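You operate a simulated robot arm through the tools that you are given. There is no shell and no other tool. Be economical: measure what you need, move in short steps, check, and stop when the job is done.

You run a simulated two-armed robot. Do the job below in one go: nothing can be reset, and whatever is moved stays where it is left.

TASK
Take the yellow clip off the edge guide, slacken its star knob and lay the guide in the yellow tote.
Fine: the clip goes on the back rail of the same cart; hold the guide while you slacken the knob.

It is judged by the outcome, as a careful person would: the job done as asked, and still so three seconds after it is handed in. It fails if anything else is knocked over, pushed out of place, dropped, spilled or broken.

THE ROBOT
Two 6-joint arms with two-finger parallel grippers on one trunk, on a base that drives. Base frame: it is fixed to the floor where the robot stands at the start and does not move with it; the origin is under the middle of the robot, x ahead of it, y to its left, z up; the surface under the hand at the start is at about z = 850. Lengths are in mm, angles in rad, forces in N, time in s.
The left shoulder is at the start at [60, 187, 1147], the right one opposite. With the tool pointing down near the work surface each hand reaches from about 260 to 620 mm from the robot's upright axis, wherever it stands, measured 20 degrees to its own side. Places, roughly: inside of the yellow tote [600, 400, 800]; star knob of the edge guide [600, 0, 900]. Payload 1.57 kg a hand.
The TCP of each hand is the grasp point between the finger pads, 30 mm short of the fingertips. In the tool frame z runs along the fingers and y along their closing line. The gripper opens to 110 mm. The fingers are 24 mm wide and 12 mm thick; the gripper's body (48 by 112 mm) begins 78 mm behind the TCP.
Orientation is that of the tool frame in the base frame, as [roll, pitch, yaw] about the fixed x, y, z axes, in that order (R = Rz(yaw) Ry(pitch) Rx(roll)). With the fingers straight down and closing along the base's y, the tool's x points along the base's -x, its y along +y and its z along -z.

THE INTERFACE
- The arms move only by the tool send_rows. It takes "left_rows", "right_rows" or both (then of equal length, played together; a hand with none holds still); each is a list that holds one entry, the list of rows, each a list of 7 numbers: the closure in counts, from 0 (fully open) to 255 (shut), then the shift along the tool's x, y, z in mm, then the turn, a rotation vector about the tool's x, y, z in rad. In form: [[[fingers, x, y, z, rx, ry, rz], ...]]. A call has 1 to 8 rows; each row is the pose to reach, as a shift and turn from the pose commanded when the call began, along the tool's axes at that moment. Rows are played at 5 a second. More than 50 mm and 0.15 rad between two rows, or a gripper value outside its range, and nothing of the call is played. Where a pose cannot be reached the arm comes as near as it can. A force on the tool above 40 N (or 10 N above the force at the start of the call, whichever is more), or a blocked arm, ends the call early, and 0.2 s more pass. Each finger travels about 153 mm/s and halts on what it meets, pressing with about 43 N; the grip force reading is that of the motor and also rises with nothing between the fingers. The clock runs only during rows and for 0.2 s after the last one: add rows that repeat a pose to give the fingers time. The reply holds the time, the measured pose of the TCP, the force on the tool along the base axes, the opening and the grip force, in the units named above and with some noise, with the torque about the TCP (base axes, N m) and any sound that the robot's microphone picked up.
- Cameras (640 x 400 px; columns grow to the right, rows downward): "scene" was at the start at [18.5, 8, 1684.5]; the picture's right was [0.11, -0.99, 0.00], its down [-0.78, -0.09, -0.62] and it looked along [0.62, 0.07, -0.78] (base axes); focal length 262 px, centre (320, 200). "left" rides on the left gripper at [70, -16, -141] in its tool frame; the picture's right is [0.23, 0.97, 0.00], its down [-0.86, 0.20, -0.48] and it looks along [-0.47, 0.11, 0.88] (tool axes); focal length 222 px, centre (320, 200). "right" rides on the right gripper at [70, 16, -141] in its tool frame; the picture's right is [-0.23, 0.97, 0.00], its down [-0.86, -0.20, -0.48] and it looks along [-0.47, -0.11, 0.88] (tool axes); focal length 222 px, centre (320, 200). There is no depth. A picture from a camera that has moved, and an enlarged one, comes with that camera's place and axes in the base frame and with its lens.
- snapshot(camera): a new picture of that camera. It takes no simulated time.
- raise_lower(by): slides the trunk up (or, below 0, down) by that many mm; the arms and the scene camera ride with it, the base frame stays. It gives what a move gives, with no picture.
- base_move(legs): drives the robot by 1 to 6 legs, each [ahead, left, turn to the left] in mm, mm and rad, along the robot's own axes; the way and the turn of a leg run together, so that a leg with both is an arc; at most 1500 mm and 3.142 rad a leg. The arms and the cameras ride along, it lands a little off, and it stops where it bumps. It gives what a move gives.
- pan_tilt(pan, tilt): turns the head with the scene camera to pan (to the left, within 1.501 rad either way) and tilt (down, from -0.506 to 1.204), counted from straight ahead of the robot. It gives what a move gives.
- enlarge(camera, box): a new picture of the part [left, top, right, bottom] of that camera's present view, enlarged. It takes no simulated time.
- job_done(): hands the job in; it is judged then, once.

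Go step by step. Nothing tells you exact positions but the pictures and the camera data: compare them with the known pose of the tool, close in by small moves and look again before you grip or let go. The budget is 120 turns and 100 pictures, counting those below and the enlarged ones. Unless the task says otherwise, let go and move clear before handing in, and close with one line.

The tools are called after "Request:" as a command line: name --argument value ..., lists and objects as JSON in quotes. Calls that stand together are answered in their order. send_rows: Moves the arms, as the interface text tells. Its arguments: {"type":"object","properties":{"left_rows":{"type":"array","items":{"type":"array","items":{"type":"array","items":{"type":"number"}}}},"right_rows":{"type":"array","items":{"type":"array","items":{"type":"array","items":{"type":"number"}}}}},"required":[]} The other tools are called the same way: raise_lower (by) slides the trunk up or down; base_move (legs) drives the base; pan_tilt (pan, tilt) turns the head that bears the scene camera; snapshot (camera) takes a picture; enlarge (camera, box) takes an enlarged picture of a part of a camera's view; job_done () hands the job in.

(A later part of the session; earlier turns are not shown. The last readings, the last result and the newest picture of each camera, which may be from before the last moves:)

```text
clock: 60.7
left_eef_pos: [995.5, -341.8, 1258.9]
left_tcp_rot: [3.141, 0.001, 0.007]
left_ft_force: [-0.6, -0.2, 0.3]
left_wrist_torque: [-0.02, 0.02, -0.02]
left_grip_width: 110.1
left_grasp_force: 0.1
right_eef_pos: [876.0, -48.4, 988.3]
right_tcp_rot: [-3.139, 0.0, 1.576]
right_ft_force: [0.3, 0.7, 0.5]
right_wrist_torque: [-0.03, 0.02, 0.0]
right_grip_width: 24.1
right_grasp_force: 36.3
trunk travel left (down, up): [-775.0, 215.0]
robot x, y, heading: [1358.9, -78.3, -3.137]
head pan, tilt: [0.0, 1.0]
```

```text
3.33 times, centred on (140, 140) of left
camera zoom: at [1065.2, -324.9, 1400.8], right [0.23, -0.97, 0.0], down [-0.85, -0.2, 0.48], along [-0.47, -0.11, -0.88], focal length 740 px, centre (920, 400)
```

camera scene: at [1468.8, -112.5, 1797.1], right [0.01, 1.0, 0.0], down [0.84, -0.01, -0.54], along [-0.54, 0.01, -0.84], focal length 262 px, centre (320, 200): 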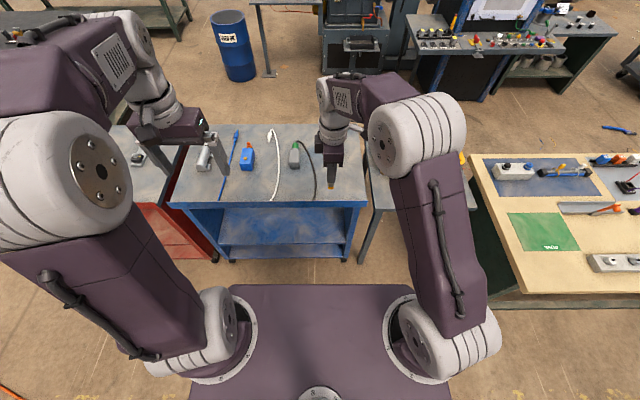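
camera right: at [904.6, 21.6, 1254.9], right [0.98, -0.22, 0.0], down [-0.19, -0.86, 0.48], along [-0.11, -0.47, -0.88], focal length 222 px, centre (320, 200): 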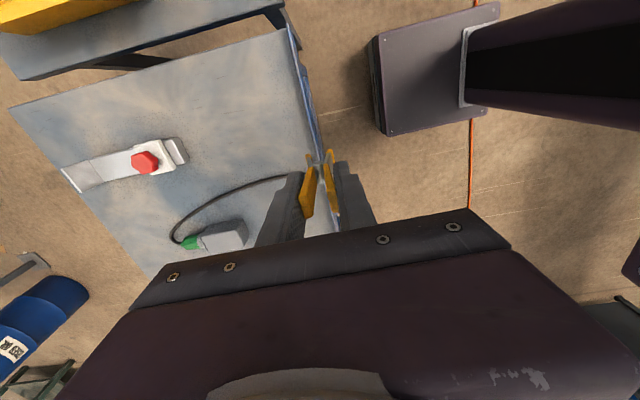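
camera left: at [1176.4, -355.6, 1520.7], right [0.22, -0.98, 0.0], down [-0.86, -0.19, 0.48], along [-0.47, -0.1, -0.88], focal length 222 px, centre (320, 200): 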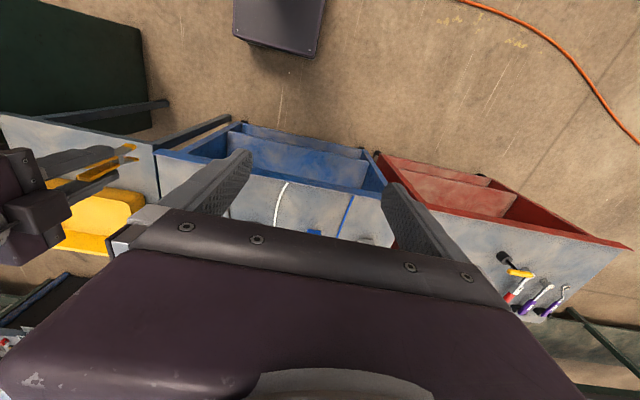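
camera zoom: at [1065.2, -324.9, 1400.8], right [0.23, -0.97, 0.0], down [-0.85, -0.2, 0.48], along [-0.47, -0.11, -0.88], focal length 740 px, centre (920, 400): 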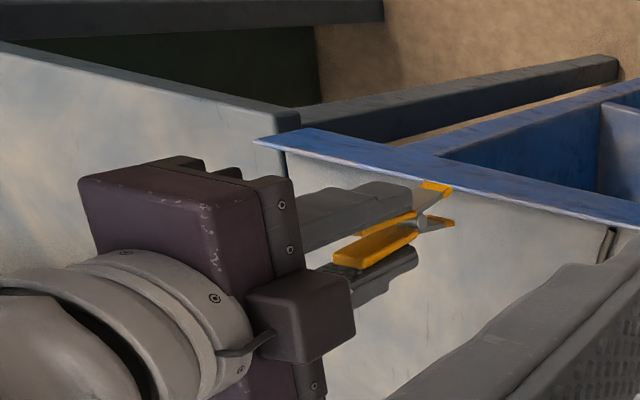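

The clip centre is at about 876 and the rail at about 873. I'll correct by 3 mm and lower the jaws onto the rail in steps.

Request:
send_rows --right_rows '[[[255, 0, -3, 10, 0, 0, 0], [255, 0, -3, 20, 0, 0, 0], [255, 0, -3, 30, 0, 0, 0], [255, 0, -3, 38, 0, 0, 0], [255, 0, -3, 38, 0, 0, 0]]]'

Request:
enlarge --camera "right" --box '[260, 90, 380, 190]'

Request:
enlarge --camera "left" --box '[110, 100, 220, 180]'

```text
clock: 61.9
left_eef_pos: [994.7, -342.1, 1260.1]
left_tcp_rot: [-3.141, -0.001, 0.004]
left_ft_force: [-0.2, 0.5, 0.1]
left_wrist_torque: [-0.03, 0.03, 0.04]
left_grip_width: 110.0
left_grasp_force: 0.1
right_eef_pos: [873.2, -48.2, 950.3]
right_tcp_rot: [3.141, -0.001, 1.575]
right_ft_force: [0.5, 0.3, -0.2]
right_wrist_torque: [-0.01, 0.01, -0.02]
right_grip_width: 24.0
right_grasp_force: 36.1
trunk travel left (down, up): [-775.0, 215.0]
robot x, y, heading: [1360.7, -78.2, -3.137]
head pan, tilt: [0.0, 1.0]
```

```text
4.00 times, centred on (320, 140) of right
camera zoom: at [888.8, 21.3, 1092.1], right [0.98, -0.22, 0.0], down [-0.19, -0.86, 0.48], along [-0.11, -0.47, -0.88], focal length 888 px, centre (320, 440)
```

zoom: 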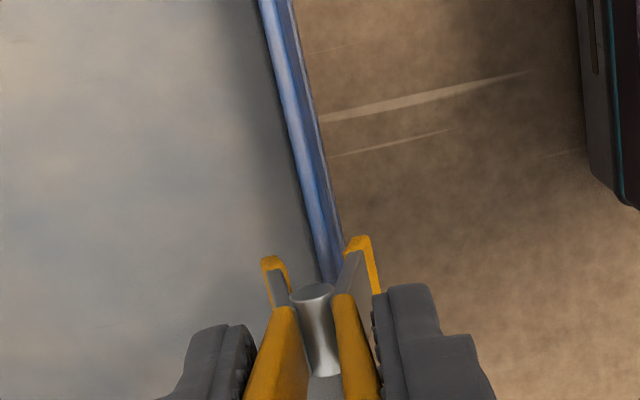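

```text
5.00 times, centred on (165, 140) of left
camera zoom: at [1065.3, -324.9, 1400.8], right [0.23, -0.97, 0.0], down [-0.85, -0.2, 0.48], along [-0.47, -0.11, -0.88], focal length 1111 px, centre (1095, 500)
```

zoom: 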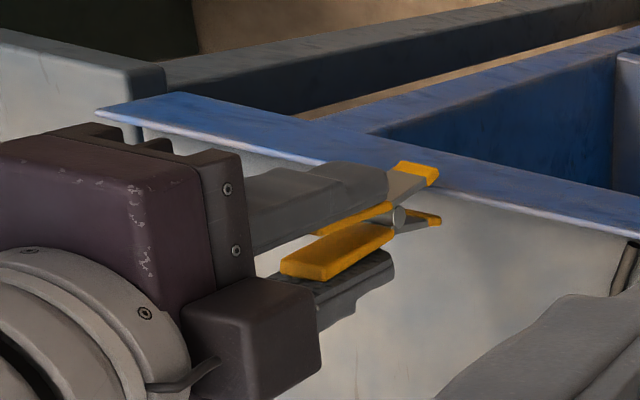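

Request:
send_rows --right_rows '[[[255, 0, 1, 6, 0, 0, 0], [255, 0, 1, 12, 0, 0, 0], [255, 0, 1, 16, 0, 0, 0], [255, 0, 1, 16, 0, 0, 0]]]'

Request:
enlarge --camera "right" --box '[260, 90, 380, 190]'

Request:
enlarge --camera "left" --box '[110, 100, 220, 180]'

```text
clock: 62.9
left_eef_pos: [995.3, -342.2, 1260.3]
left_tcp_rot: [3.142, 0.002, 0.004]
left_ft_force: [0.0, 0.6, -0.4]
left_wrist_torque: [0.0, 0.0, 0.03]
left_grip_width: 109.9
left_grasp_force: 0.0
right_eef_pos: [872.6, -47.9, 934.1]
right_tcp_rot: [3.141, 0.001, 1.575]
right_ft_force: [0.3, -0.4, -0.6]
right_wrist_torque: [-0.02, -0.05, 0.01]
right_grip_width: 24.0
right_grasp_force: 36.0
trunk travel left (down, up): [-775.0, 215.0]
robot x, y, heading: [1359.5, -74.9, -3.139]
head pan, tilt: [0.0, 1.0]
```

```text
4.00 times, centred on (320, 140) of right
camera zoom: at [889.4, 21.4, 1076.4], right [0.98, -0.22, 0.0], down [-0.19, -0.86, 0.48], along [-0.11, -0.47, -0.88], focal length 888 px, centre (320, 440)
```

zoom: 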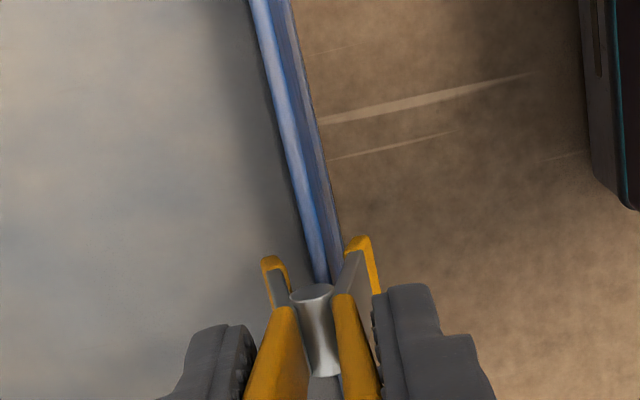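

```text
5.00 times, centred on (165, 140) of left
camera zoom: at [1065.0, -324.9, 1400.7], right [0.23, -0.97, 0.0], down [-0.85, -0.2, 0.48], along [-0.47, -0.11, -0.88], focal length 1111 px, centre (1095, 500)
```

zoom: 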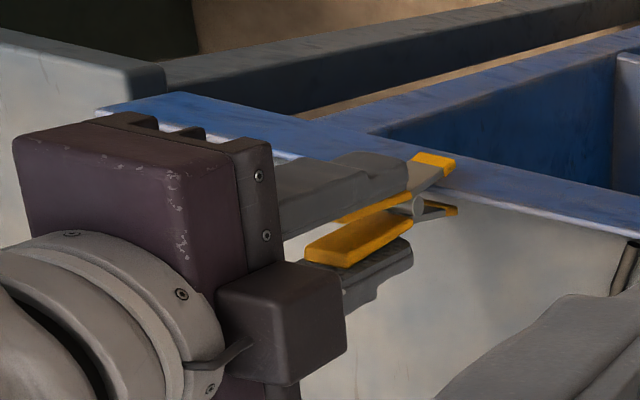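

Request:
send_rows --right_rows '[[[255, 0, 0, 4, 0, 0, 0], [255, 0, 0, 8, 0, 0, 0], [255, 0, 0, 12, 0, 0, 0], [255, 0, 0, 12, 0, 0, 0]]]'

Request:
enlarge --camera "right" --box '[280, 120, 360, 190]'

Request:
enlarge --camera "left" --box '[160, 110, 220, 160]'

```text
clock: 63.9
left_eef_pos: [997.5, -342.1, 1260.9]
left_tcp_rot: [-3.141, 0.0, 0.007]
left_ft_force: [-1.5, 0.5, 0.1]
left_wrist_torque: [0.03, 0.0, -0.02]
left_grip_width: 110.1
left_grasp_force: 0.0
right_eef_pos: [874.2, -47.7, 924.6]
right_tcp_rot: [-3.137, -0.001, 1.576]
right_ft_force: [0.0, 0.5, 17.9]
right_wrist_torque: [0.05, 0.2, 0.01]
right_grip_width: 23.9
right_grasp_force: 36.2
trunk travel left (down, up): [-775.0, 215.0]
robot x, y, heading: [1357.9, -74.3, -3.136]
head pan, tilt: [0.0, 1.0]
```

```text
5.71 times, centred on (320, 155) of right
camera zoom: at [891.2, 21.8, 1065.6], right [0.98, -0.22, 0.0], down [-0.19, -0.86, 0.48], along [-0.11, -0.47, -0.88], focal length 1269 px, centre (320, 457)
```

zoom: 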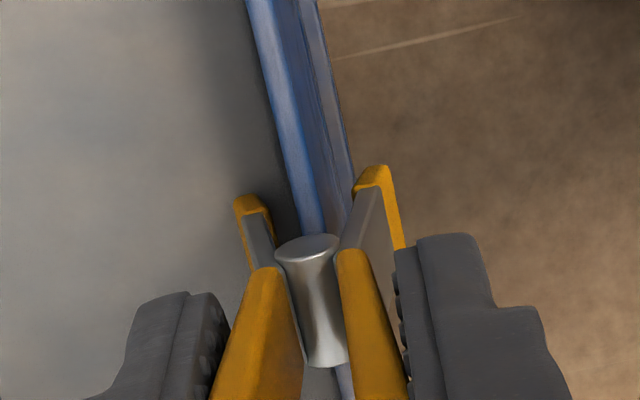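

```text
8.00 times, centred on (190, 135) of left
camera zoom: at [1067.0, -325.1, 1401.5], right [0.23, -0.97, 0.0], down [-0.85, -0.2, 0.48], along [-0.47, -0.11, -0.88], focal length 1777 px, centre (1360, 720)
```

zoom: 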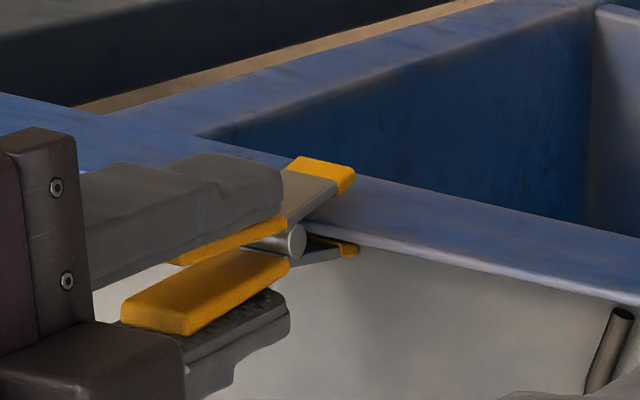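

The coil is resting on the rail top (18 N) with the rail between the jaws. I'll back off 2 mm and let the clip close on the rail slowly.

Request:
send_rows --right_rows '[[[255, 0, 0, -8, 0, 0, 0], [205, 0, 0, -8, 0, 0, 0], [190, 0, 0, -8, 0, 0, 0], [170, 0, 0, -8, 0, 0, 0], [150, 0, 0, -8, 0, 0, 0], [120, 0, 0, -8, 0, 0, 0], [60, 0, 0, -8, 0, 0, 0], [60, 0, 0, -8, 0, 0, 0]]]'

Request:
enlarge --camera "right" --box '[250, 110, 390, 220]'

Request:
enlarge --camera "left" --box '[160, 110, 220, 160]'

```text
clock: 65.7
left_eef_pos: [995.7, -341.3, 1259.9]
left_tcp_rot: [3.141, -0.001, 0.006]
left_ft_force: [0.1, 0.4, -0.7]
left_wrist_torque: [0.03, 0.01, -0.01]
left_grip_width: 109.9
left_grasp_force: 0.1
right_eef_pos: [872.9, -48.6, 930.0]
right_tcp_rot: [3.141, 0.0, 1.576]
right_ft_force: [0.1, -1.2, 0.7]
right_wrist_torque: [-0.02, 0.03, -0.03]
right_grip_width: 84.2
right_grasp_force: 0.1
trunk travel left (down, up): [-775.0, 215.0]
robot x, y, heading: [1359.6, -76.3, -3.135]
head pan, tilt: [0.0, 1.0]
```

```text
3.64 times, centred on (320, 165) of right
camera zoom: at [890.2, 21.3, 1071.6], right [0.98, -0.22, 0.0], down [-0.19, -0.86, 0.48], along [-0.11, -0.47, -0.88], focal length 808 px, centre (320, 327)
```

zoom: 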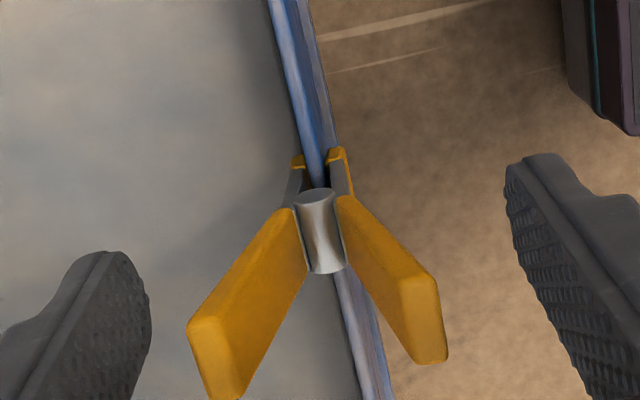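

```text
8.00 times, centred on (190, 135) of left
camera zoom: at [1065.3, -324.9, 1400.8], right [0.23, -0.97, 0.0], down [-0.85, -0.2, 0.48], along [-0.47, -0.11, -0.88], focal length 1777 px, centre (1360, 720)
```

zoom: 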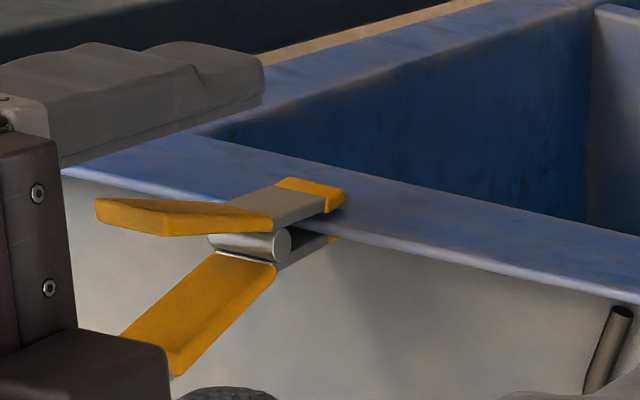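

The clip is firmly on the rail. I'll lift clear and take a look at the knob end from this side.

Request:
send_rows --right_rows '[[[0, 0, 0, 0, 0, 0, 0], [0, 0, 0, -40, 0, 0, 0], [0, 0, 0, -80, 0, 0, 0], [0, 0, 0, -120, 0, 0, 0], [0, 0, 0, -160, 0, 0, 0], [0, 0, 0, -180, 0, 0, 0], [0, 0, 0, -180, 0, 0, 0]]]'

Request:
snapshot --camera "right"

Request:
enlarge --camera "right" --box '[50, 110, 210, 210]'

Request:
enlarge --camera "scene" --box '[280, 80, 420, 200]'

```text
clock: 67.3
left_eef_pos: [994.4, -342.0, 1259.8]
left_tcp_rot: [3.141, 0.003, 0.005]
left_ft_force: [0.0, -0.4, 0.0]
left_wrist_torque: [-0.04, -0.01, 0.02]
left_grip_width: 110.2
left_grasp_force: 0.1
right_eef_pos: [872.0, -49.5, 1111.6]
right_tcp_rot: [-3.141, 0.0, 1.577]
right_ft_force: [-0.7, 0.2, 0.1]
right_wrist_torque: [-0.03, 0.01, 0.0]
right_grip_width: 110.1
right_grasp_force: 0.1
trunk travel left (down, up): [-775.0, 215.0]
robot x, y, heading: [1361.5, -75.7, -3.134]
head pan, tilt: [0.0, 1.0]
```

```text
53 pictures are left
camera right: at [888.7, 20.8, 1253.2], right [0.98, -0.22, 0.0], down [-0.19, -0.86, 0.48], along [-0.11, -0.47, -0.88], focal length 222 px, centre (320, 200)
```

right: 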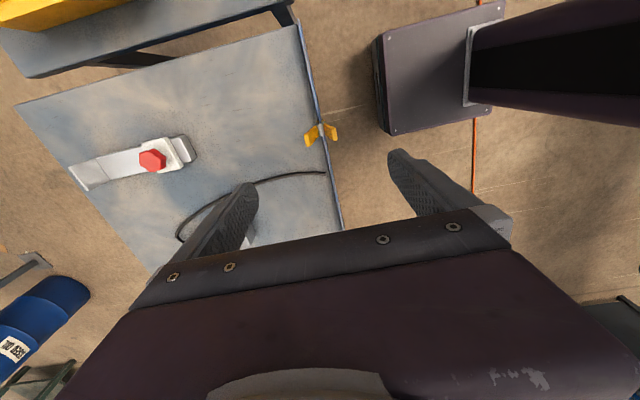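

```text
4.00 times, centred on (130, 160) of right
camera zoom: at [888.7, 20.8, 1253.2], right [0.98, -0.22, 0.0], down [-0.19, -0.86, 0.48], along [-0.11, -0.47, -0.88], focal length 888 px, centre (1080, 360)
```

zoom: 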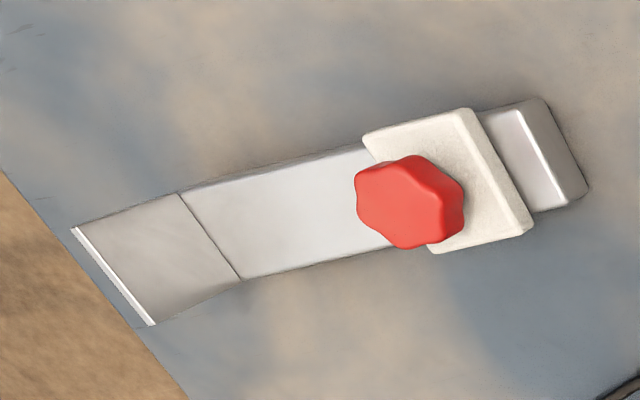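

```text
3.33 times, centred on (350, 140) of scene
camera zoom: at [1353.4, -77.5, 1677.0], right [-0.01, 1.0, 0.0], down [0.84, 0.0, -0.54], along [-0.54, 0.0, -0.84], focal length 873 px, centre (220, 400)
```

zoom: 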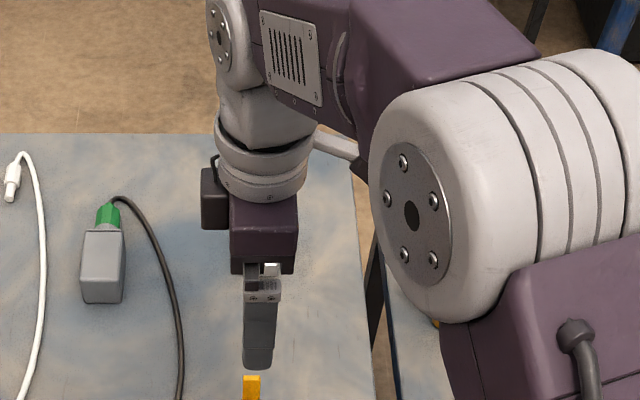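

Clip is done. Now I'll drive back around to the front the same way.

Request:
raise_lower --by 120

Request:
base_move --legs '[[-100, 0, 0], [0, 1000, 0], [0, 1000, 0], [0, 0, -1.571], [0, 0, -1.571]]'

```text
clock: 68.8
left_eef_pos: [995.8, -341.7, 1380.1]
left_tcp_rot: [-3.141, -0.001, 0.006]
left_ft_force: [0.0, 0.2, -0.2]
left_wrist_torque: [0.03, 0.01, 0.02]
left_grip_width: 110.0
left_grasp_force: 0.1
right_eef_pos: [873.0, -48.0, 1231.8]
right_tcp_rot: [-3.141, 0.001, 1.575]
right_ft_force: [0.0, 0.1, 0.7]
right_wrist_torque: [-0.01, -0.01, 0.0]
right_grip_width: 110.0
right_grasp_force: 0.1
trunk travel left (down, up): [-895.0, 95.0]
robot x, y, heading: [1359.5, -75.2, -3.139]
head pan, tilt: [0.0, 1.0]
```

```text
clock: 87.1
left_eef_pos: [1857.7, -1794.1, 1380.8]
left_tcp_rot: [-3.141, 0.002, -3.113]
left_ft_force: [0.8, 0.1, 0.0]
left_wrist_torque: [0.02, -0.02, -0.01]
left_grip_width: 110.0
left_grasp_force: 0.0
right_eef_pos: [1989.3, -2083.6, 1230.7]
right_tcp_rot: [3.139, 0.0, -1.54]
right_ft_force: [0.5, -0.3, 0.5]
right_wrist_torque: [0.02, 0.01, -0.02]
right_grip_width: 110.1
right_grasp_force: 0.1
trunk travel left (down, up): [-895.0, 95.0]
robot x, y, heading: [1501.5, -2062.1, 0.029]
head pan, tilt: [0.0, 1.0]
```

Request:
base_move --legs '[[0, 0, -0.029], [-1480, 0, 0]]'

```text
clock: 94.9
left_eef_pos: [366.8, -1809.6, 1379.3]
left_tcp_rot: [3.142, 0.001, -3.124]
left_ft_force: [-0.1, 0.4, -0.4]
left_wrist_torque: [-0.05, -0.01, -0.02]
left_grip_width: 109.9
left_grasp_force: 0.0
right_eef_pos: [495.3, -2099.1, 1231.1]
right_tcp_rot: [3.141, -0.001, -1.552]
right_ft_force: [-0.8, 0.3, 0.3]
right_wrist_torque: [0.01, -0.03, 0.05]
right_grip_width: 109.9
right_grasp_force: 0.0
trunk travel left (down, up): [-895.0, 95.0]
robot x, y, heading: [7.7, -2074.4, 0.014]
head pan, tilt: [0.0, 1.0]
```

Request:
base_move --legs '[[0, 0, -0.015], [0, 1040, 0], [0, 1000, 0]]'

Request:
snapshot --camera "scene"

```text
clock: 105.3
left_eef_pos: [365.5, 205.8, 1380.5]
left_tcp_rot: [3.138, 0.001, -3.141]
left_ft_force: [0.2, -0.8, 0.0]
left_wrist_torque: [-0.01, 0.0, -0.04]
left_grip_width: 110.1
left_grasp_force: 0.1
right_eef_pos: [486.1, -86.4, 1231.6]
right_tcp_rot: [-3.141, -0.001, -1.567]
right_ft_force: [0.6, 0.1, 0.1]
right_wrist_torque: [0.01, -0.01, -0.02]
right_grip_width: 110.2
right_grasp_force: 0.0
trunk travel left (down, up): [-895.0, 95.0]
robot x, y, heading: [-1.2, -58.6, 0.006]
head pan, tilt: [0.0, 1.0]
```

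```text
50 pictures are left
camera scene: at [11.2, -58.2, 1797.0], right [0.0, -1.0, 0.0], down [-0.84, 0.0, -0.54], along [0.54, 0.0, -0.84], focal length 262 px, centre (320, 200)
```

scene: 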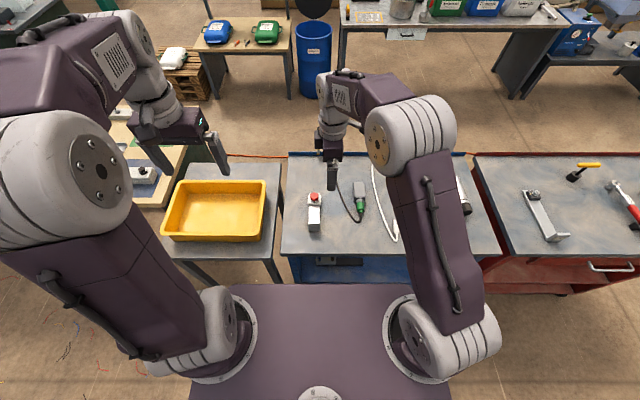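

I'll move in a little closer, lower the trunk, and bring both hands over the guide.

Request:
base_move --legs '[[70, 50, -0.005]]'

Request:
raise_lower --by -120

Request:
snapshot --camera "left"

Request:
enlarge --camera "left" --box '[100, 90, 240, 210]'

Request:
snapshot --camera "right"

```text
clock: 106.4
left_eef_pos: [428.6, 249.1, 1383.1]
left_tcp_rot: [3.138, 0.006, 3.138]
left_ft_force: [0.8, -1.1, 0.4]
left_wrist_torque: [0.05, -0.1, 0.0]
left_grip_width: 110.0
left_grasp_force: 0.1
right_eef_pos: [549.9, -45.6, 1234.8]
right_tcp_rot: [-3.137, 0.003, -1.574]
right_ft_force: [-0.1, -0.7, 0.7]
right_wrist_torque: [0.0, -0.05, 0.01]
right_grip_width: 109.8
right_grasp_force: 0.0
trunk travel left (down, up): [-895.0, 95.0]
robot x, y, heading: [67.6, -8.0, -0.004]
head pan, tilt: [0.0, 1.0]
```

```text
clock: 107.9
left_eef_pos: [435.9, 254.2, 1259.8]
left_tcp_rot: [3.141, 0.0, 3.138]
left_ft_force: [0.3, 0.9, 0.3]
left_wrist_torque: [-0.04, 0.0, 0.0]
left_grip_width: 110.0
left_grasp_force: 0.1
right_eef_pos: [557.0, -38.1, 1111.5]
right_tcp_rot: [-3.141, 0.001, -1.574]
right_ft_force: [-0.1, -0.3, 0.9]
right_wrist_torque: [0.02, 0.0, 0.02]
right_grip_width: 110.1
right_grasp_force: 0.1
trunk travel left (down, up): [-775.0, 215.0]
robot x, y, heading: [68.2, -6.3, -0.001]
head pan, tilt: [0.0, 1.0]
```

```text
49 pictures are left
camera left: at [366.7, 238.5, 1400.6], right [-0.22, 0.97, 0.0], down [0.86, 0.2, 0.48], along [0.47, 0.11, -0.88], focal length 222 px, centre (320, 200)
```

left: 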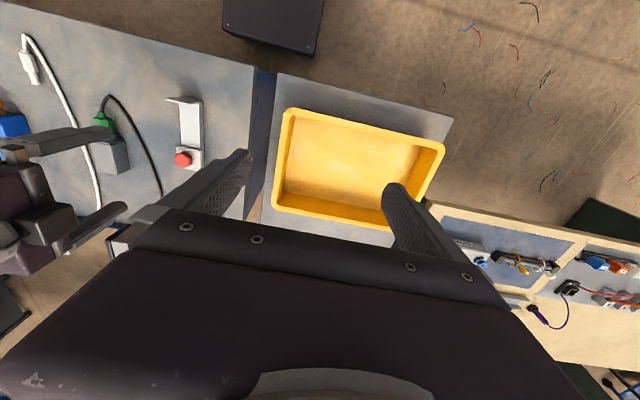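

```text
3.33 times, centred on (170, 150) of left
camera zoom: at [366.7, 238.5, 1400.6], right [-0.22, 0.97, 0.0], down [0.86, 0.2, 0.48], along [0.47, 0.11, -0.88], focal length 740 px, centre (820, 367)
```

zoom: 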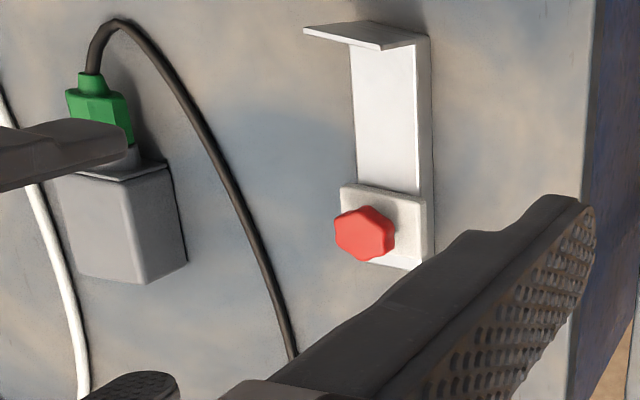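

```text
47 pictures are left
camera right: at [540.5, -109.0, 1252.9], right [-0.97, 0.23, 0.0], down [0.2, 0.85, 0.48], along [0.11, 0.47, -0.88], focal length 222 px, centre (320, 200)
```

right: 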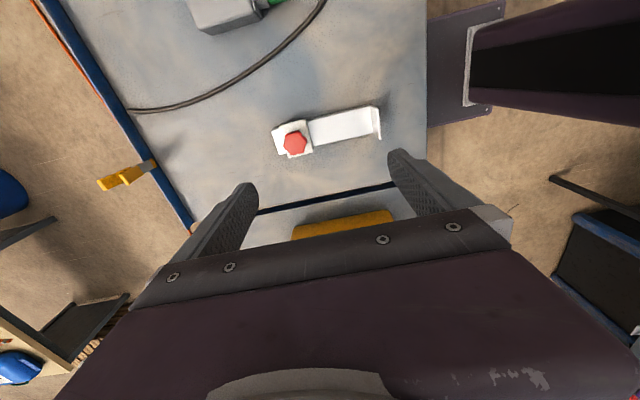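

Request:
enlarge --camera "right" --box '[260, 90, 400, 170]'

```text
4.57 times, centred on (330, 130) of right
camera zoom: at [540.5, -109.0, 1252.9], right [-0.97, 0.23, 0.0], down [0.2, 0.85, 0.48], along [0.11, 0.47, -0.88], focal length 1015 px, centre (274, 520)
```

zoom: 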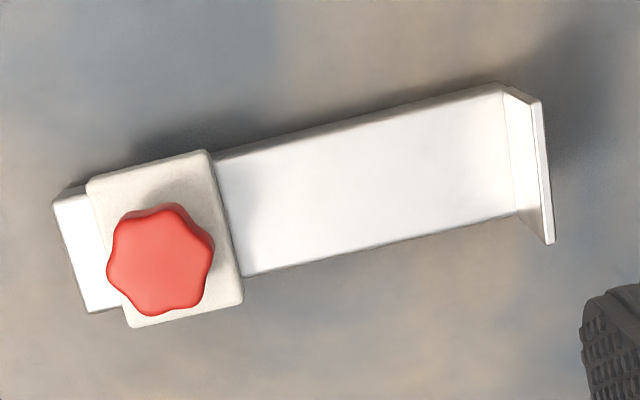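

Measured: the bar is 45 mm wide (y −53 to −8) and its top is at z≈871. The fence runs to z≈913 at x≈469, and the knob is centred at about [598, −31, 898]. I'll place the right hand above the knob first.

Request:
send_rows --right_rows '[[[0, -3, -15, 20, 0, 0, 0.13], [0, -7, -30, 40, 0, 0, 0.26], [0, -7, -41, 60, 0, 0, 0.39], [0, -7, -41, 80, 0, 0, 0.52], [0, -7, -41, 101, 0, 0, 0.63], [0, -7, -41, 101, 0, 0, 0.63]]]'

Request:
send_rows --left_rows '[[[0, -10, -40, 0, 0, 0, 0], [0, -20, -80, 0, 0, 0, 0], [0, -30, -120, 0, 0, 0, 0], [0, -40, -160, 0, 0, 0, 0], [0, -44, -200, 0, 0, 0, 0], [0, -47, -240, 0, 0, 0, 0], [0, -47, -284, 0, 0, 0, 0], [0, -47, -284, 0, 0, 0, 0]]]'

Request:
snapshot --camera "left"

Request:
snapshot --camera "scene"

```text
clock: 109.3
left_eef_pos: [435.4, 253.2, 1261.0]
left_tcp_rot: [3.141, -0.001, 3.138]
left_ft_force: [1.3, -0.1, 0.5]
left_wrist_torque: [0.02, -0.01, -0.02]
left_grip_width: 110.3
left_grasp_force: 0.0
right_eef_pos: [598.4, -33.6, 1009.8]
right_tcp_rot: [3.141, 0.0, -2.207]
right_ft_force: [0.0, 0.5, -0.1]
right_wrist_torque: [-0.01, 0.0, 0.02]
right_grip_width: 110.0
right_grasp_force: 0.0
trunk travel left (down, up): [-775.0, 215.0]
robot x, y, heading: [68.5, -8.0, -0.004]
head pan, tilt: [0.0, 1.0]
```

```text
clock: 110.7
left_eef_pos: [481.3, 15.7, 1259.9]
left_tcp_rot: [3.122, -0.006, -3.137]
left_ft_force: [-2.4, 34.5, 5.8]
left_wrist_torque: [-2.11, -0.18, 0.31]
left_grip_width: 79.9
left_grasp_force: 0.2
right_eef_pos: [599.6, -39.5, 1008.6]
right_tcp_rot: [3.139, -0.004, -2.214]
right_ft_force: [-0.7, 0.4, 0.7]
right_wrist_torque: [0.04, -0.01, 0.01]
right_grip_width: 110.0
right_grasp_force: 0.0
trunk travel left (down, up): [-775.0, 215.0]
robot x, y, heading: [67.9, -8.1, -0.005]
head pan, tilt: [0.0, 1.0]
stopped in row 7 (left hand): the force on the tool passed its limit at 55 N (the readings are from after the stop); the commanded pose is now the measured one
```

```text
45 pictures are left
camera left: at [413.2, -2.7, 1400.2], right [-0.23, 0.97, 0.02], down [0.86, 0.19, 0.48], along [0.46, 0.13, -0.88], focal length 222 px, centre (320, 200)
```

left: 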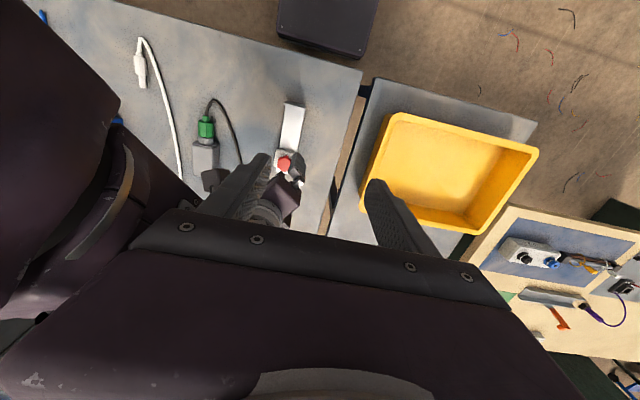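

```text
44 pictures are left
camera scene: at [81.6, -9.4, 1677.0], right [0.0, -1.0, 0.0], down [-0.84, 0.0, -0.54], along [0.54, 0.0, -0.84], focal length 262 px, centre (320, 200)
```

scene: 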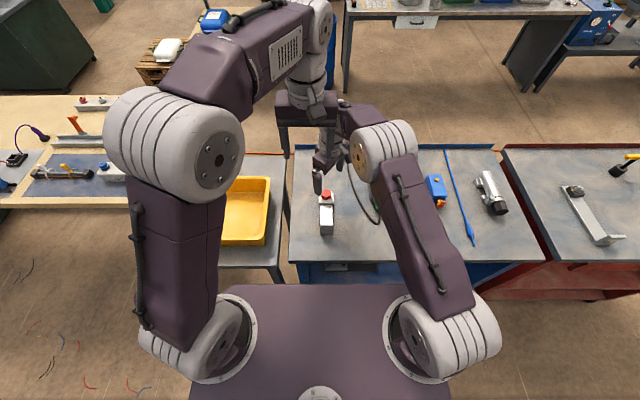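

The left fingers touched the right forearm because I crossed too high; nothing else was hit. I'll back the left hand off and bring it in tilted from the +y side, closing along x on the fence plate, so the arms stay apart.

Request:
send_rows --left_rows '[[[0, 0, 45, 0, 0, 0, 0], [0, 5, 90, 0, 0, 0, 0], [0, 15, 135, 0, 0, 0, 0], [0, 30, 180, 10, 0, 0, 0], [0, 40, 200, 40, 0, 0, 0], [0, 40, 200, 40, 0, 0, 0]]]'

Request:
send_rows --left_rows '[[[0, 0, 0, 0, 0, 0, -0.147], [0, 0, 0, 0, 0, 0, -0.294], [0, 0, 0, 0, 0, 0, -0.441], [0, 0, 0, 0, 0, 0, -0.588], [0, 0, 0, 0, 0, 0, -0.735], [0, 0, 0, 0, 0, 0, -0.882], [0, 0, 0, 0, 0, 0, -1.029], [0, 0, 0, 0, 0, 0, -1.176]]]'

Request:
send_rows --left_rows '[[[0, 0, 0, 0, 0, 0, -0.13], [0, 0, 0, 0, 0, 0, -0.26], [0, 0, 0, 0, 0, 0, -0.393], [0, 0, 0, 0, 0, 0, -0.393]]]'

```text
clock: 112.1
left_eef_pos: [440.9, 215.6, 1224.1]
left_tcp_rot: [3.131, -0.003, 3.14]
left_ft_force: [-0.8, 0.4, 0.3]
left_wrist_torque: [0.06, 0.03, 0.01]
left_grip_width: 109.8
left_grasp_force: 0.0
right_eef_pos: [599.3, -38.1, 1009.9]
right_tcp_rot: [3.139, -0.001, -2.211]
right_ft_force: [-0.2, -0.1, 0.4]
right_wrist_torque: [0.0, -0.01, -0.01]
right_grip_width: 109.8
right_grasp_force: 0.1
trunk travel left (down, up): [-775.0, 215.0]
robot x, y, heading: [70.9, -8.2, -0.004]
head pan, tilt: [0.0, 1.0]
```

```text
clock: 113.9
left_eef_pos: [438.9, 214.2, 1222.1]
left_tcp_rot: [3.133, 0.009, -1.964]
left_ft_force: [-0.5, 0.1, -0.4]
left_wrist_torque: [0.02, 0.0, 0.0]
left_grip_width: 110.0
left_grasp_force: 0.0
right_eef_pos: [597.5, -37.9, 1009.3]
right_tcp_rot: [3.141, -0.005, -2.212]
right_ft_force: [-1.1, 0.0, 0.4]
right_wrist_torque: [0.01, -0.02, 0.0]
right_grip_width: 110.1
right_grasp_force: 0.1
trunk travel left (down, up): [-775.0, 215.0]
robot x, y, heading: [63.8, -6.2, -0.005]
head pan, tilt: [0.0, 1.0]
```

```text
clock: 114.9
left_eef_pos: [440.5, 215.7, 1221.0]
left_tcp_rot: [3.138, 0.012, -1.57]
left_ft_force: [-0.1, -0.3, -0.3]
left_wrist_torque: [0.0, 0.03, 0.02]
left_grip_width: 110.2
left_grasp_force: 0.1
right_eef_pos: [598.1, -37.0, 1009.8]
right_tcp_rot: [3.14, -0.004, -2.21]
right_ft_force: [0.1, 0.6, 0.0]
right_wrist_torque: [0.03, -0.01, 0.01]
right_grip_width: 110.0
right_grasp_force: 0.0
trunk travel left (down, up): [-775.0, 215.0]
robot x, y, heading: [69.1, -7.8, -0.002]
head pan, tilt: [0.0, 1.0]
```

Request:
send_rows --left_rows '[[[0, 5, -5, 25, 0, 0.145, 0], [0, 10, -10, 50, 0, 0.29, 0], [0, 15, -15, 75, 0, 0.435, 0], [0, 20, -20, 100, 0, 0.58, 0], [0, 25, -26, 125, 0, 0.725, 0], [0, 30, -30, 150, 0, 0.87, 0], [0, 30, -30, 150, 0, 0.87, 0]]]'

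Request:
snapshot --camera "left"

Request:
snapshot --camera "scene"

```text
clock: 116.5
left_eef_pos: [469.4, 185.1, 1071.1]
left_tcp_rot: [3.138, -0.858, -1.569]
left_ft_force: [0.1, 0.1, 1.0]
left_wrist_torque: [-0.01, 0.03, -0.01]
left_grip_width: 109.9
left_grasp_force: 0.0
right_eef_pos: [597.9, -38.3, 1010.2]
right_tcp_rot: [3.139, -0.001, -2.212]
right_ft_force: [0.1, 0.3, -0.6]
right_wrist_torque: [0.0, -0.01, 0.0]
right_grip_width: 109.9
right_grasp_force: 0.1
trunk travel left (down, up): [-775.0, 215.0]
robot x, y, heading: [69.7, -6.3, -0.003]
head pan, tilt: [0.0, 1.0]
```

```text
43 pictures are left
camera left: at [487.4, 247.1, 1215.9], right [-0.97, -0.15, 0.17], down [-0.2, 0.92, -0.33], along [-0.11, -0.36, -0.93], focal length 222 px, centre (320, 200)
```

left: 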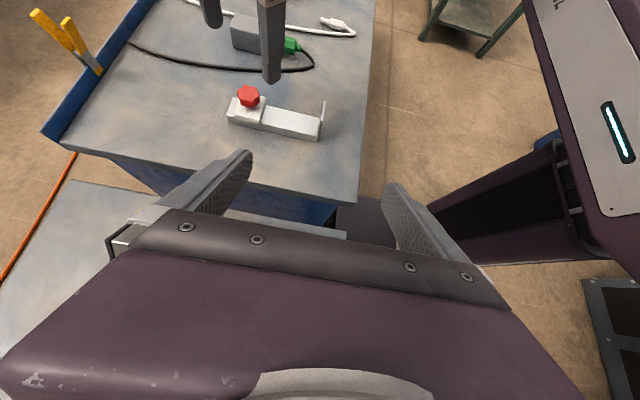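

```text
42 pictures are left
camera scene: at [80.2, -8.3, 1677.0], right [0.0, -1.0, 0.0], down [-0.84, 0.0, -0.54], along [0.54, 0.0, -0.84], focal length 262 px, centre (320, 200)
```

scene: 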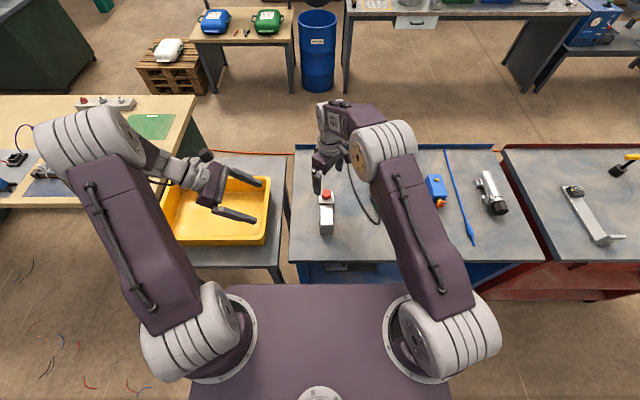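

The view is clear now. I'll advance along the tool axis toward the fence with the fingers part-closed.

Request:
send_rows --left_rows '[[[60, 1, -1, 45, 0, 0, 0], [120, 2, -2, 90, 0, 0, 0], [130, 3, -2, 135, 0, 0, 0], [130, 4, -2, 180, 0, 0, 0], [130, 4, -2, 205, 0, 0, 0], [130, 4, -2, 205, 0, 0, 0]]]'

Request:
snapshot --camera "left"

Request:
enlarge --camera "scene" --box '[270, 140, 390, 240]'

```text
clock: 117.9
left_eef_pos: [471.3, 30.2, 940.5]
left_tcp_rot: [3.137, -0.858, -1.569]
left_ft_force: [0.2, -0.1, 0.4]
left_wrist_torque: [0.01, 0.03, 0.0]
left_grip_width: 53.9
left_grasp_force: 0.1
right_eef_pos: [597.8, -36.7, 1010.2]
right_tcp_rot: [-3.141, -0.004, -2.212]
right_ft_force: [0.3, 0.1, 0.2]
right_wrist_torque: [-0.06, 0.01, -0.02]
right_grip_width: 110.0
right_grasp_force: 0.0
trunk travel left (down, up): [-775.0, 215.0]
robot x, y, heading: [70.9, -5.5, -0.004]
head pan, tilt: [0.0, 1.0]
```

```text
41 pictures are left
camera left: at [488.5, 91.6, 1084.3], right [-0.97, -0.15, 0.18], down [-0.2, 0.92, -0.33], along [-0.11, -0.36, -0.93], focal length 222 px, centre (320, 200)
```

left: 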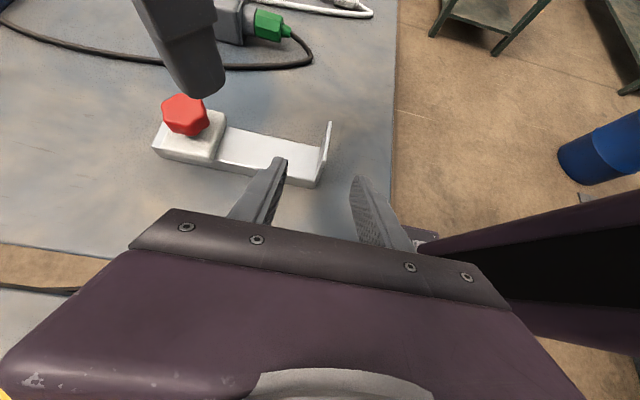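

```text
4.00 times, centred on (330, 190) of scene
camera zoom: at [80.6, -7.0, 1677.0], right [0.0, -1.0, 0.0], down [-0.84, 0.0, -0.54], along [0.54, 0.0, -0.84], focal length 1047 px, centre (280, 240)
```

zoom: 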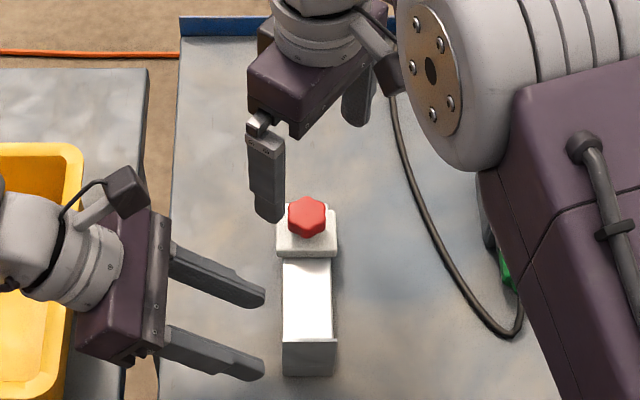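

Request:
send_rows --left_rows '[[[130, 0, 0, 20, 0, 0, 0], [130, 0, 0, 40, 0, 0, 0], [130, 0, 0, 54, 0, 0, 0], [130, 0, 0, 54, 0, 0, 0]]]'

Request:
enlarge --camera "left" --box '[210, 110, 430, 250]'

```text
clock: 118.9
left_eef_pos: [470.4, -12.9, 903.4]
left_tcp_rot: [3.135, -0.858, -1.567]
left_ft_force: [-0.7, -0.1, 0.2]
left_wrist_torque: [-0.01, -0.03, 0.03]
left_grip_width: 54.0
left_grasp_force: 0.1
right_eef_pos: [598.4, -37.6, 1010.0]
right_tcp_rot: [3.14, -0.004, -2.211]
right_ft_force: [-0.2, 0.3, 0.4]
right_wrist_torque: [-0.01, 0.02, -0.01]
right_grip_width: 110.0
right_grasp_force: 0.0
trunk travel left (down, up): [-775.0, 215.0]
robot x, y, heading: [69.4, -7.5, -0.004]
head pan, tilt: [0.0, 1.0]
```

```text
2.86 times, centred on (320, 180) of left
camera zoom: at [488.7, 49.3, 1048.4], right [-0.97, -0.15, 0.18], down [-0.2, 0.92, -0.33], along [-0.11, -0.36, -0.93], focal length 635 px, centre (320, 257)
```

zoom: 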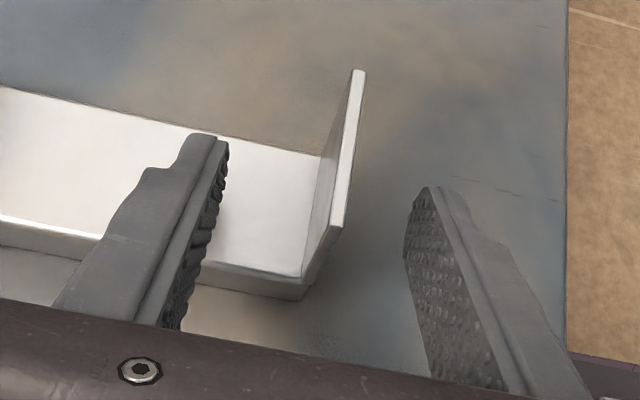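

The fence is centred between the fingers. I'll close on it.

Request:
send_rows --left_rows '[[[180, 0, 0, 0, 0, 0, 0], [215, 0, 0, 0, 0, 0, 0], [235, 0, 0, 0, 0, 0, 0], [255, 0, 0, 0, 0, 0, 0], [255, 0, 0, 0, 0, 0, 0]]]'

Request:
enlarge --camera "left" --box '[110, 60, 430, 250]'

Request:
enlarge --camera "right" --box '[200, 60, 420, 220]'

```text
clock: 120.1
left_eef_pos: [472.1, -12.7, 904.1]
left_tcp_rot: [3.137, -0.859, -1.569]
left_ft_force: [0.7, -0.5, 0.5]
left_wrist_torque: [0.03, -0.28, 0.05]
left_grip_width: 3.9
left_grasp_force: 24.9
right_eef_pos: [599.2, -35.7, 1009.3]
right_tcp_rot: [3.139, -0.005, -2.212]
right_ft_force: [0.7, -0.2, 0.7]
right_wrist_torque: [-0.01, -0.01, 0.0]
right_grip_width: 110.1
right_grasp_force: 0.0
trunk travel left (down, up): [-775.0, 215.0]
robot x, y, heading: [71.8, -3.6, 0.0]
head pan, tilt: [0.0, 1.0]
```

```text
2.00 times, centred on (270, 155) of left
camera zoom: at [488.7, 49.5, 1048.6], right [-0.97, -0.15, 0.18], down [-0.2, 0.92, -0.33], along [-0.11, -0.36, -0.93], focal length 444 px, centre (420, 290)
```

zoom: 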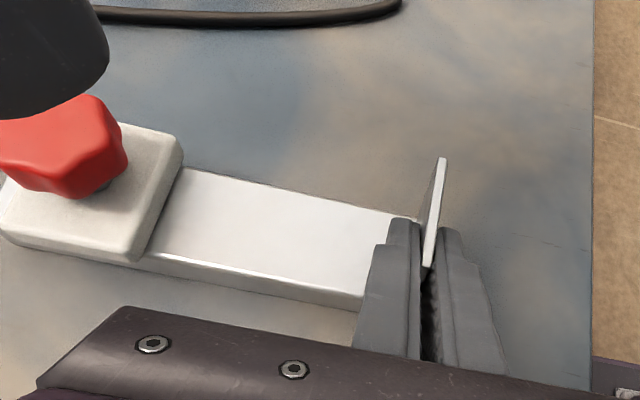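

```text
2.50 times, centred on (310, 140) of right
camera zoom: at [544.1, -83.0, 1151.5], right [-0.65, 0.76, 0.0], down [0.67, 0.57, 0.48], along [0.36, 0.31, -0.88], focal length 555 px, centre (345, 350)
```

zoom: 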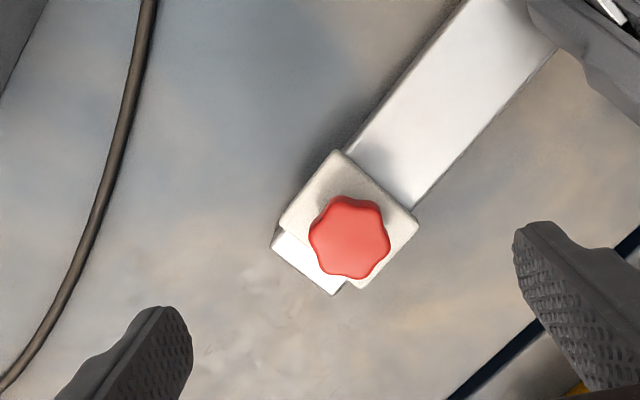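

The guide is held by the left hand. Now I'll lower the right fingers around the knob.

Request:
send_rows --right_rows '[[[60, -5, 3, 20, 0, 0, 0], [107, -5, 3, 45, 0, 0, 0], [107, -5, 3, 70, 0, 0, 0], [107, -5, 3, 88, 0, 0, 0], [107, -5, 3, 99, 0, 0, 0], [107, -5, 3, 99, 0, 0, 0]]]'

Request:
enlarge --camera "right" --box '[200, 90, 440, 250]'

Request:
enlarge --camera "left" --box '[60, 60, 260, 200]'

```text
clock: 121.5
left_eef_pos: [471.4, -11.5, 905.3]
left_tcp_rot: [3.142, -0.854, -1.569]
left_ft_force: [-2.2, -1.2, 4.4]
left_wrist_torque: [0.08, 0.03, -0.07]
left_grip_width: 3.7
left_grasp_force: 24.6
right_eef_pos: [599.7, -30.9, 915.1]
right_tcp_rot: [-3.138, 0.002, -2.211]
right_ft_force: [-2.6, -2.9, 11.5]
right_wrist_torque: [-0.04, 0.16, 0.09]
right_grip_width: 64.3
right_grasp_force: 0.7
trunk travel left (down, up): [-775.0, 215.0]
robot x, y, heading: [71.3, -8.2, -0.002]
head pan, tilt: [0.0, 1.0]
stopped in row 6 (right hand): the force on the tool passed its limit at 42 N (the readings are from after the stop); the commanded pose is now the measured one
```

```text
2.50 times, centred on (320, 170) of right
camera zoom: at [544.5, -76.9, 1057.4], right [-0.65, 0.76, 0.0], down [0.67, 0.57, 0.48], along [0.37, 0.31, -0.88], focal length 555 px, centre (320, 275)
```

zoom: 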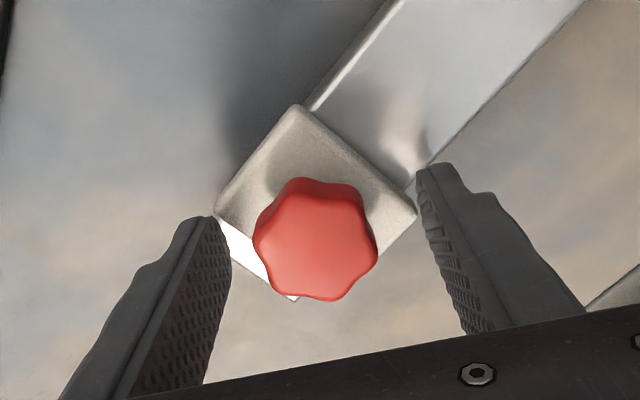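

```text
2.86 times, centred on (160, 130) of left
camera zoom: at [487.9, 49.3, 1049.2], right [-0.97, -0.15, 0.17], down [-0.2, 0.92, -0.33], along [-0.11, -0.36, -0.93], focal length 635 px, centre (777, 400)
```

zoom: 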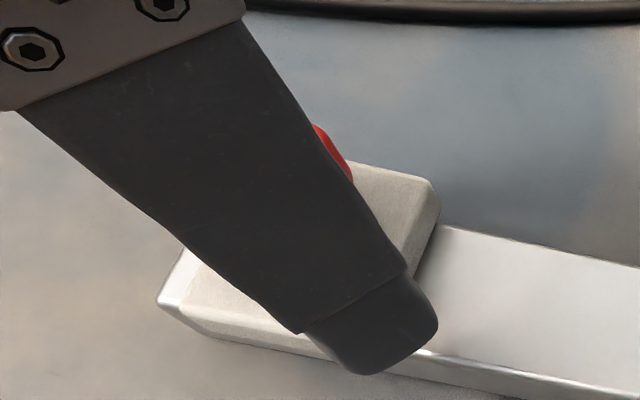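

A fingertip touched the knob's base plate, with no harm done. I'll back up 3 mm and close on the knob.

Request:
send_rows --right_rows '[[[107, 0, 0, -3, 0, 0, 0], [140, 0, 0, -3, 0, 0, 0], [170, 0, 0, -3, 0, 0, 0], [210, 0, 0, -3, 0, 0, 0], [255, 0, 0, -3, 0, 0, 0], [255, 0, 0, -3, 0, 0, 0]]]'

Request:
enlarge --camera "right" --box '[200, 90, 440, 250]'

```text
clock: 122.9
left_eef_pos: [472.3, -11.5, 905.0]
left_tcp_rot: [3.141, -0.855, -1.568]
left_ft_force: [-13.6, 3.0, 21.6]
left_wrist_torque: [-0.16, -0.37, 0.28]
left_grip_width: 4.1
left_grasp_force: 24.9
right_eef_pos: [600.1, -30.6, 917.6]
right_tcp_rot: [-3.139, 0.006, -2.212]
right_ft_force: [14.7, -4.0, -1.2]
right_wrist_torque: [0.01, -0.18, 0.01]
right_grip_width: 37.8
right_grasp_force: 43.2
trunk travel left (down, up): [-775.0, 215.0]
robot x, y, heading: [68.5, -6.0, -0.001]
head pan, tilt: [0.0, 1.0]
```

```text
2.50 times, centred on (320, 170) of right
camera zoom: at [545.4, -77.1, 1059.1], right [-0.65, 0.76, 0.0], down [0.67, 0.57, 0.48], along [0.37, 0.31, -0.88], focal length 555 px, centre (320, 275)
```

zoom: 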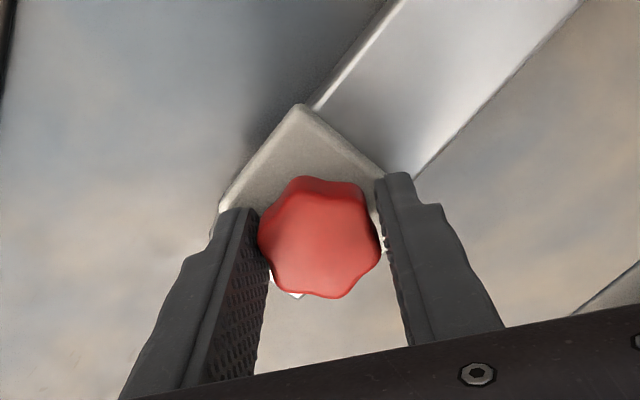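

Gripping the knob. I'll turn it counter-clockwise (seen from above).

Request:
send_rows --right_rows '[[[255, 0, 0, 0, 0, 0, -0.1], [255, 0, 0, 0, 0, 0, -0.2], [255, 0, 0, 0, 0, 0, -0.3], [255, 0, 0, 0, 0, 0, -0.4], [255, 0, 0, 0, 0, 0, -0.5], [255, 0, 0, 0, 0, 0, -0.6], [255, 0, 0, 0, 0, 0, -0.7], [255, 0, 0, 0, 0, 0, -0.8]]]'

Request:
enlarge --camera "right" --box '[200, 90, 440, 250]'

```text
clock: 124.7
left_eef_pos: [472.7, -11.8, 903.8]
left_tcp_rot: [3.141, -0.854, -1.567]
left_ft_force: [-14.9, -1.3, 15.6]
left_wrist_torque: [-0.21, -0.16, 0.02]
left_grip_width: 3.8
left_grasp_force: 24.2
right_eef_pos: [600.0, -30.5, 917.5]
right_tcp_rot: [-3.136, 0.002, -1.41]
right_ft_force: [13.6, 0.1, 0.3]
right_wrist_torque: [0.25, -0.16, -0.03]
right_grip_width: 37.9
right_grasp_force: 42.9
trunk travel left (down, up): [-775.0, 215.0]
robot x, y, heading: [69.1, -8.8, -0.005]
head pan, tilt: [0.0, 1.0]
```

```text
2.50 times, centred on (320, 170) of right
camera zoom: at [595.0, -102.3, 1059.3], right [-1.0, 0.07, 0.0], down [0.06, 0.88, 0.48], along [0.04, 0.48, -0.88], focal length 555 px, centre (320, 275)
```

zoom: 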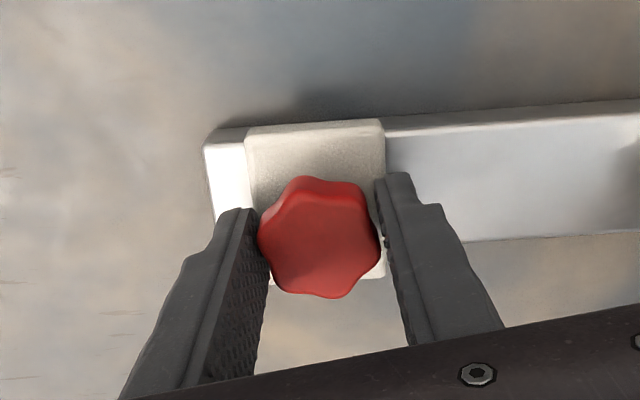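

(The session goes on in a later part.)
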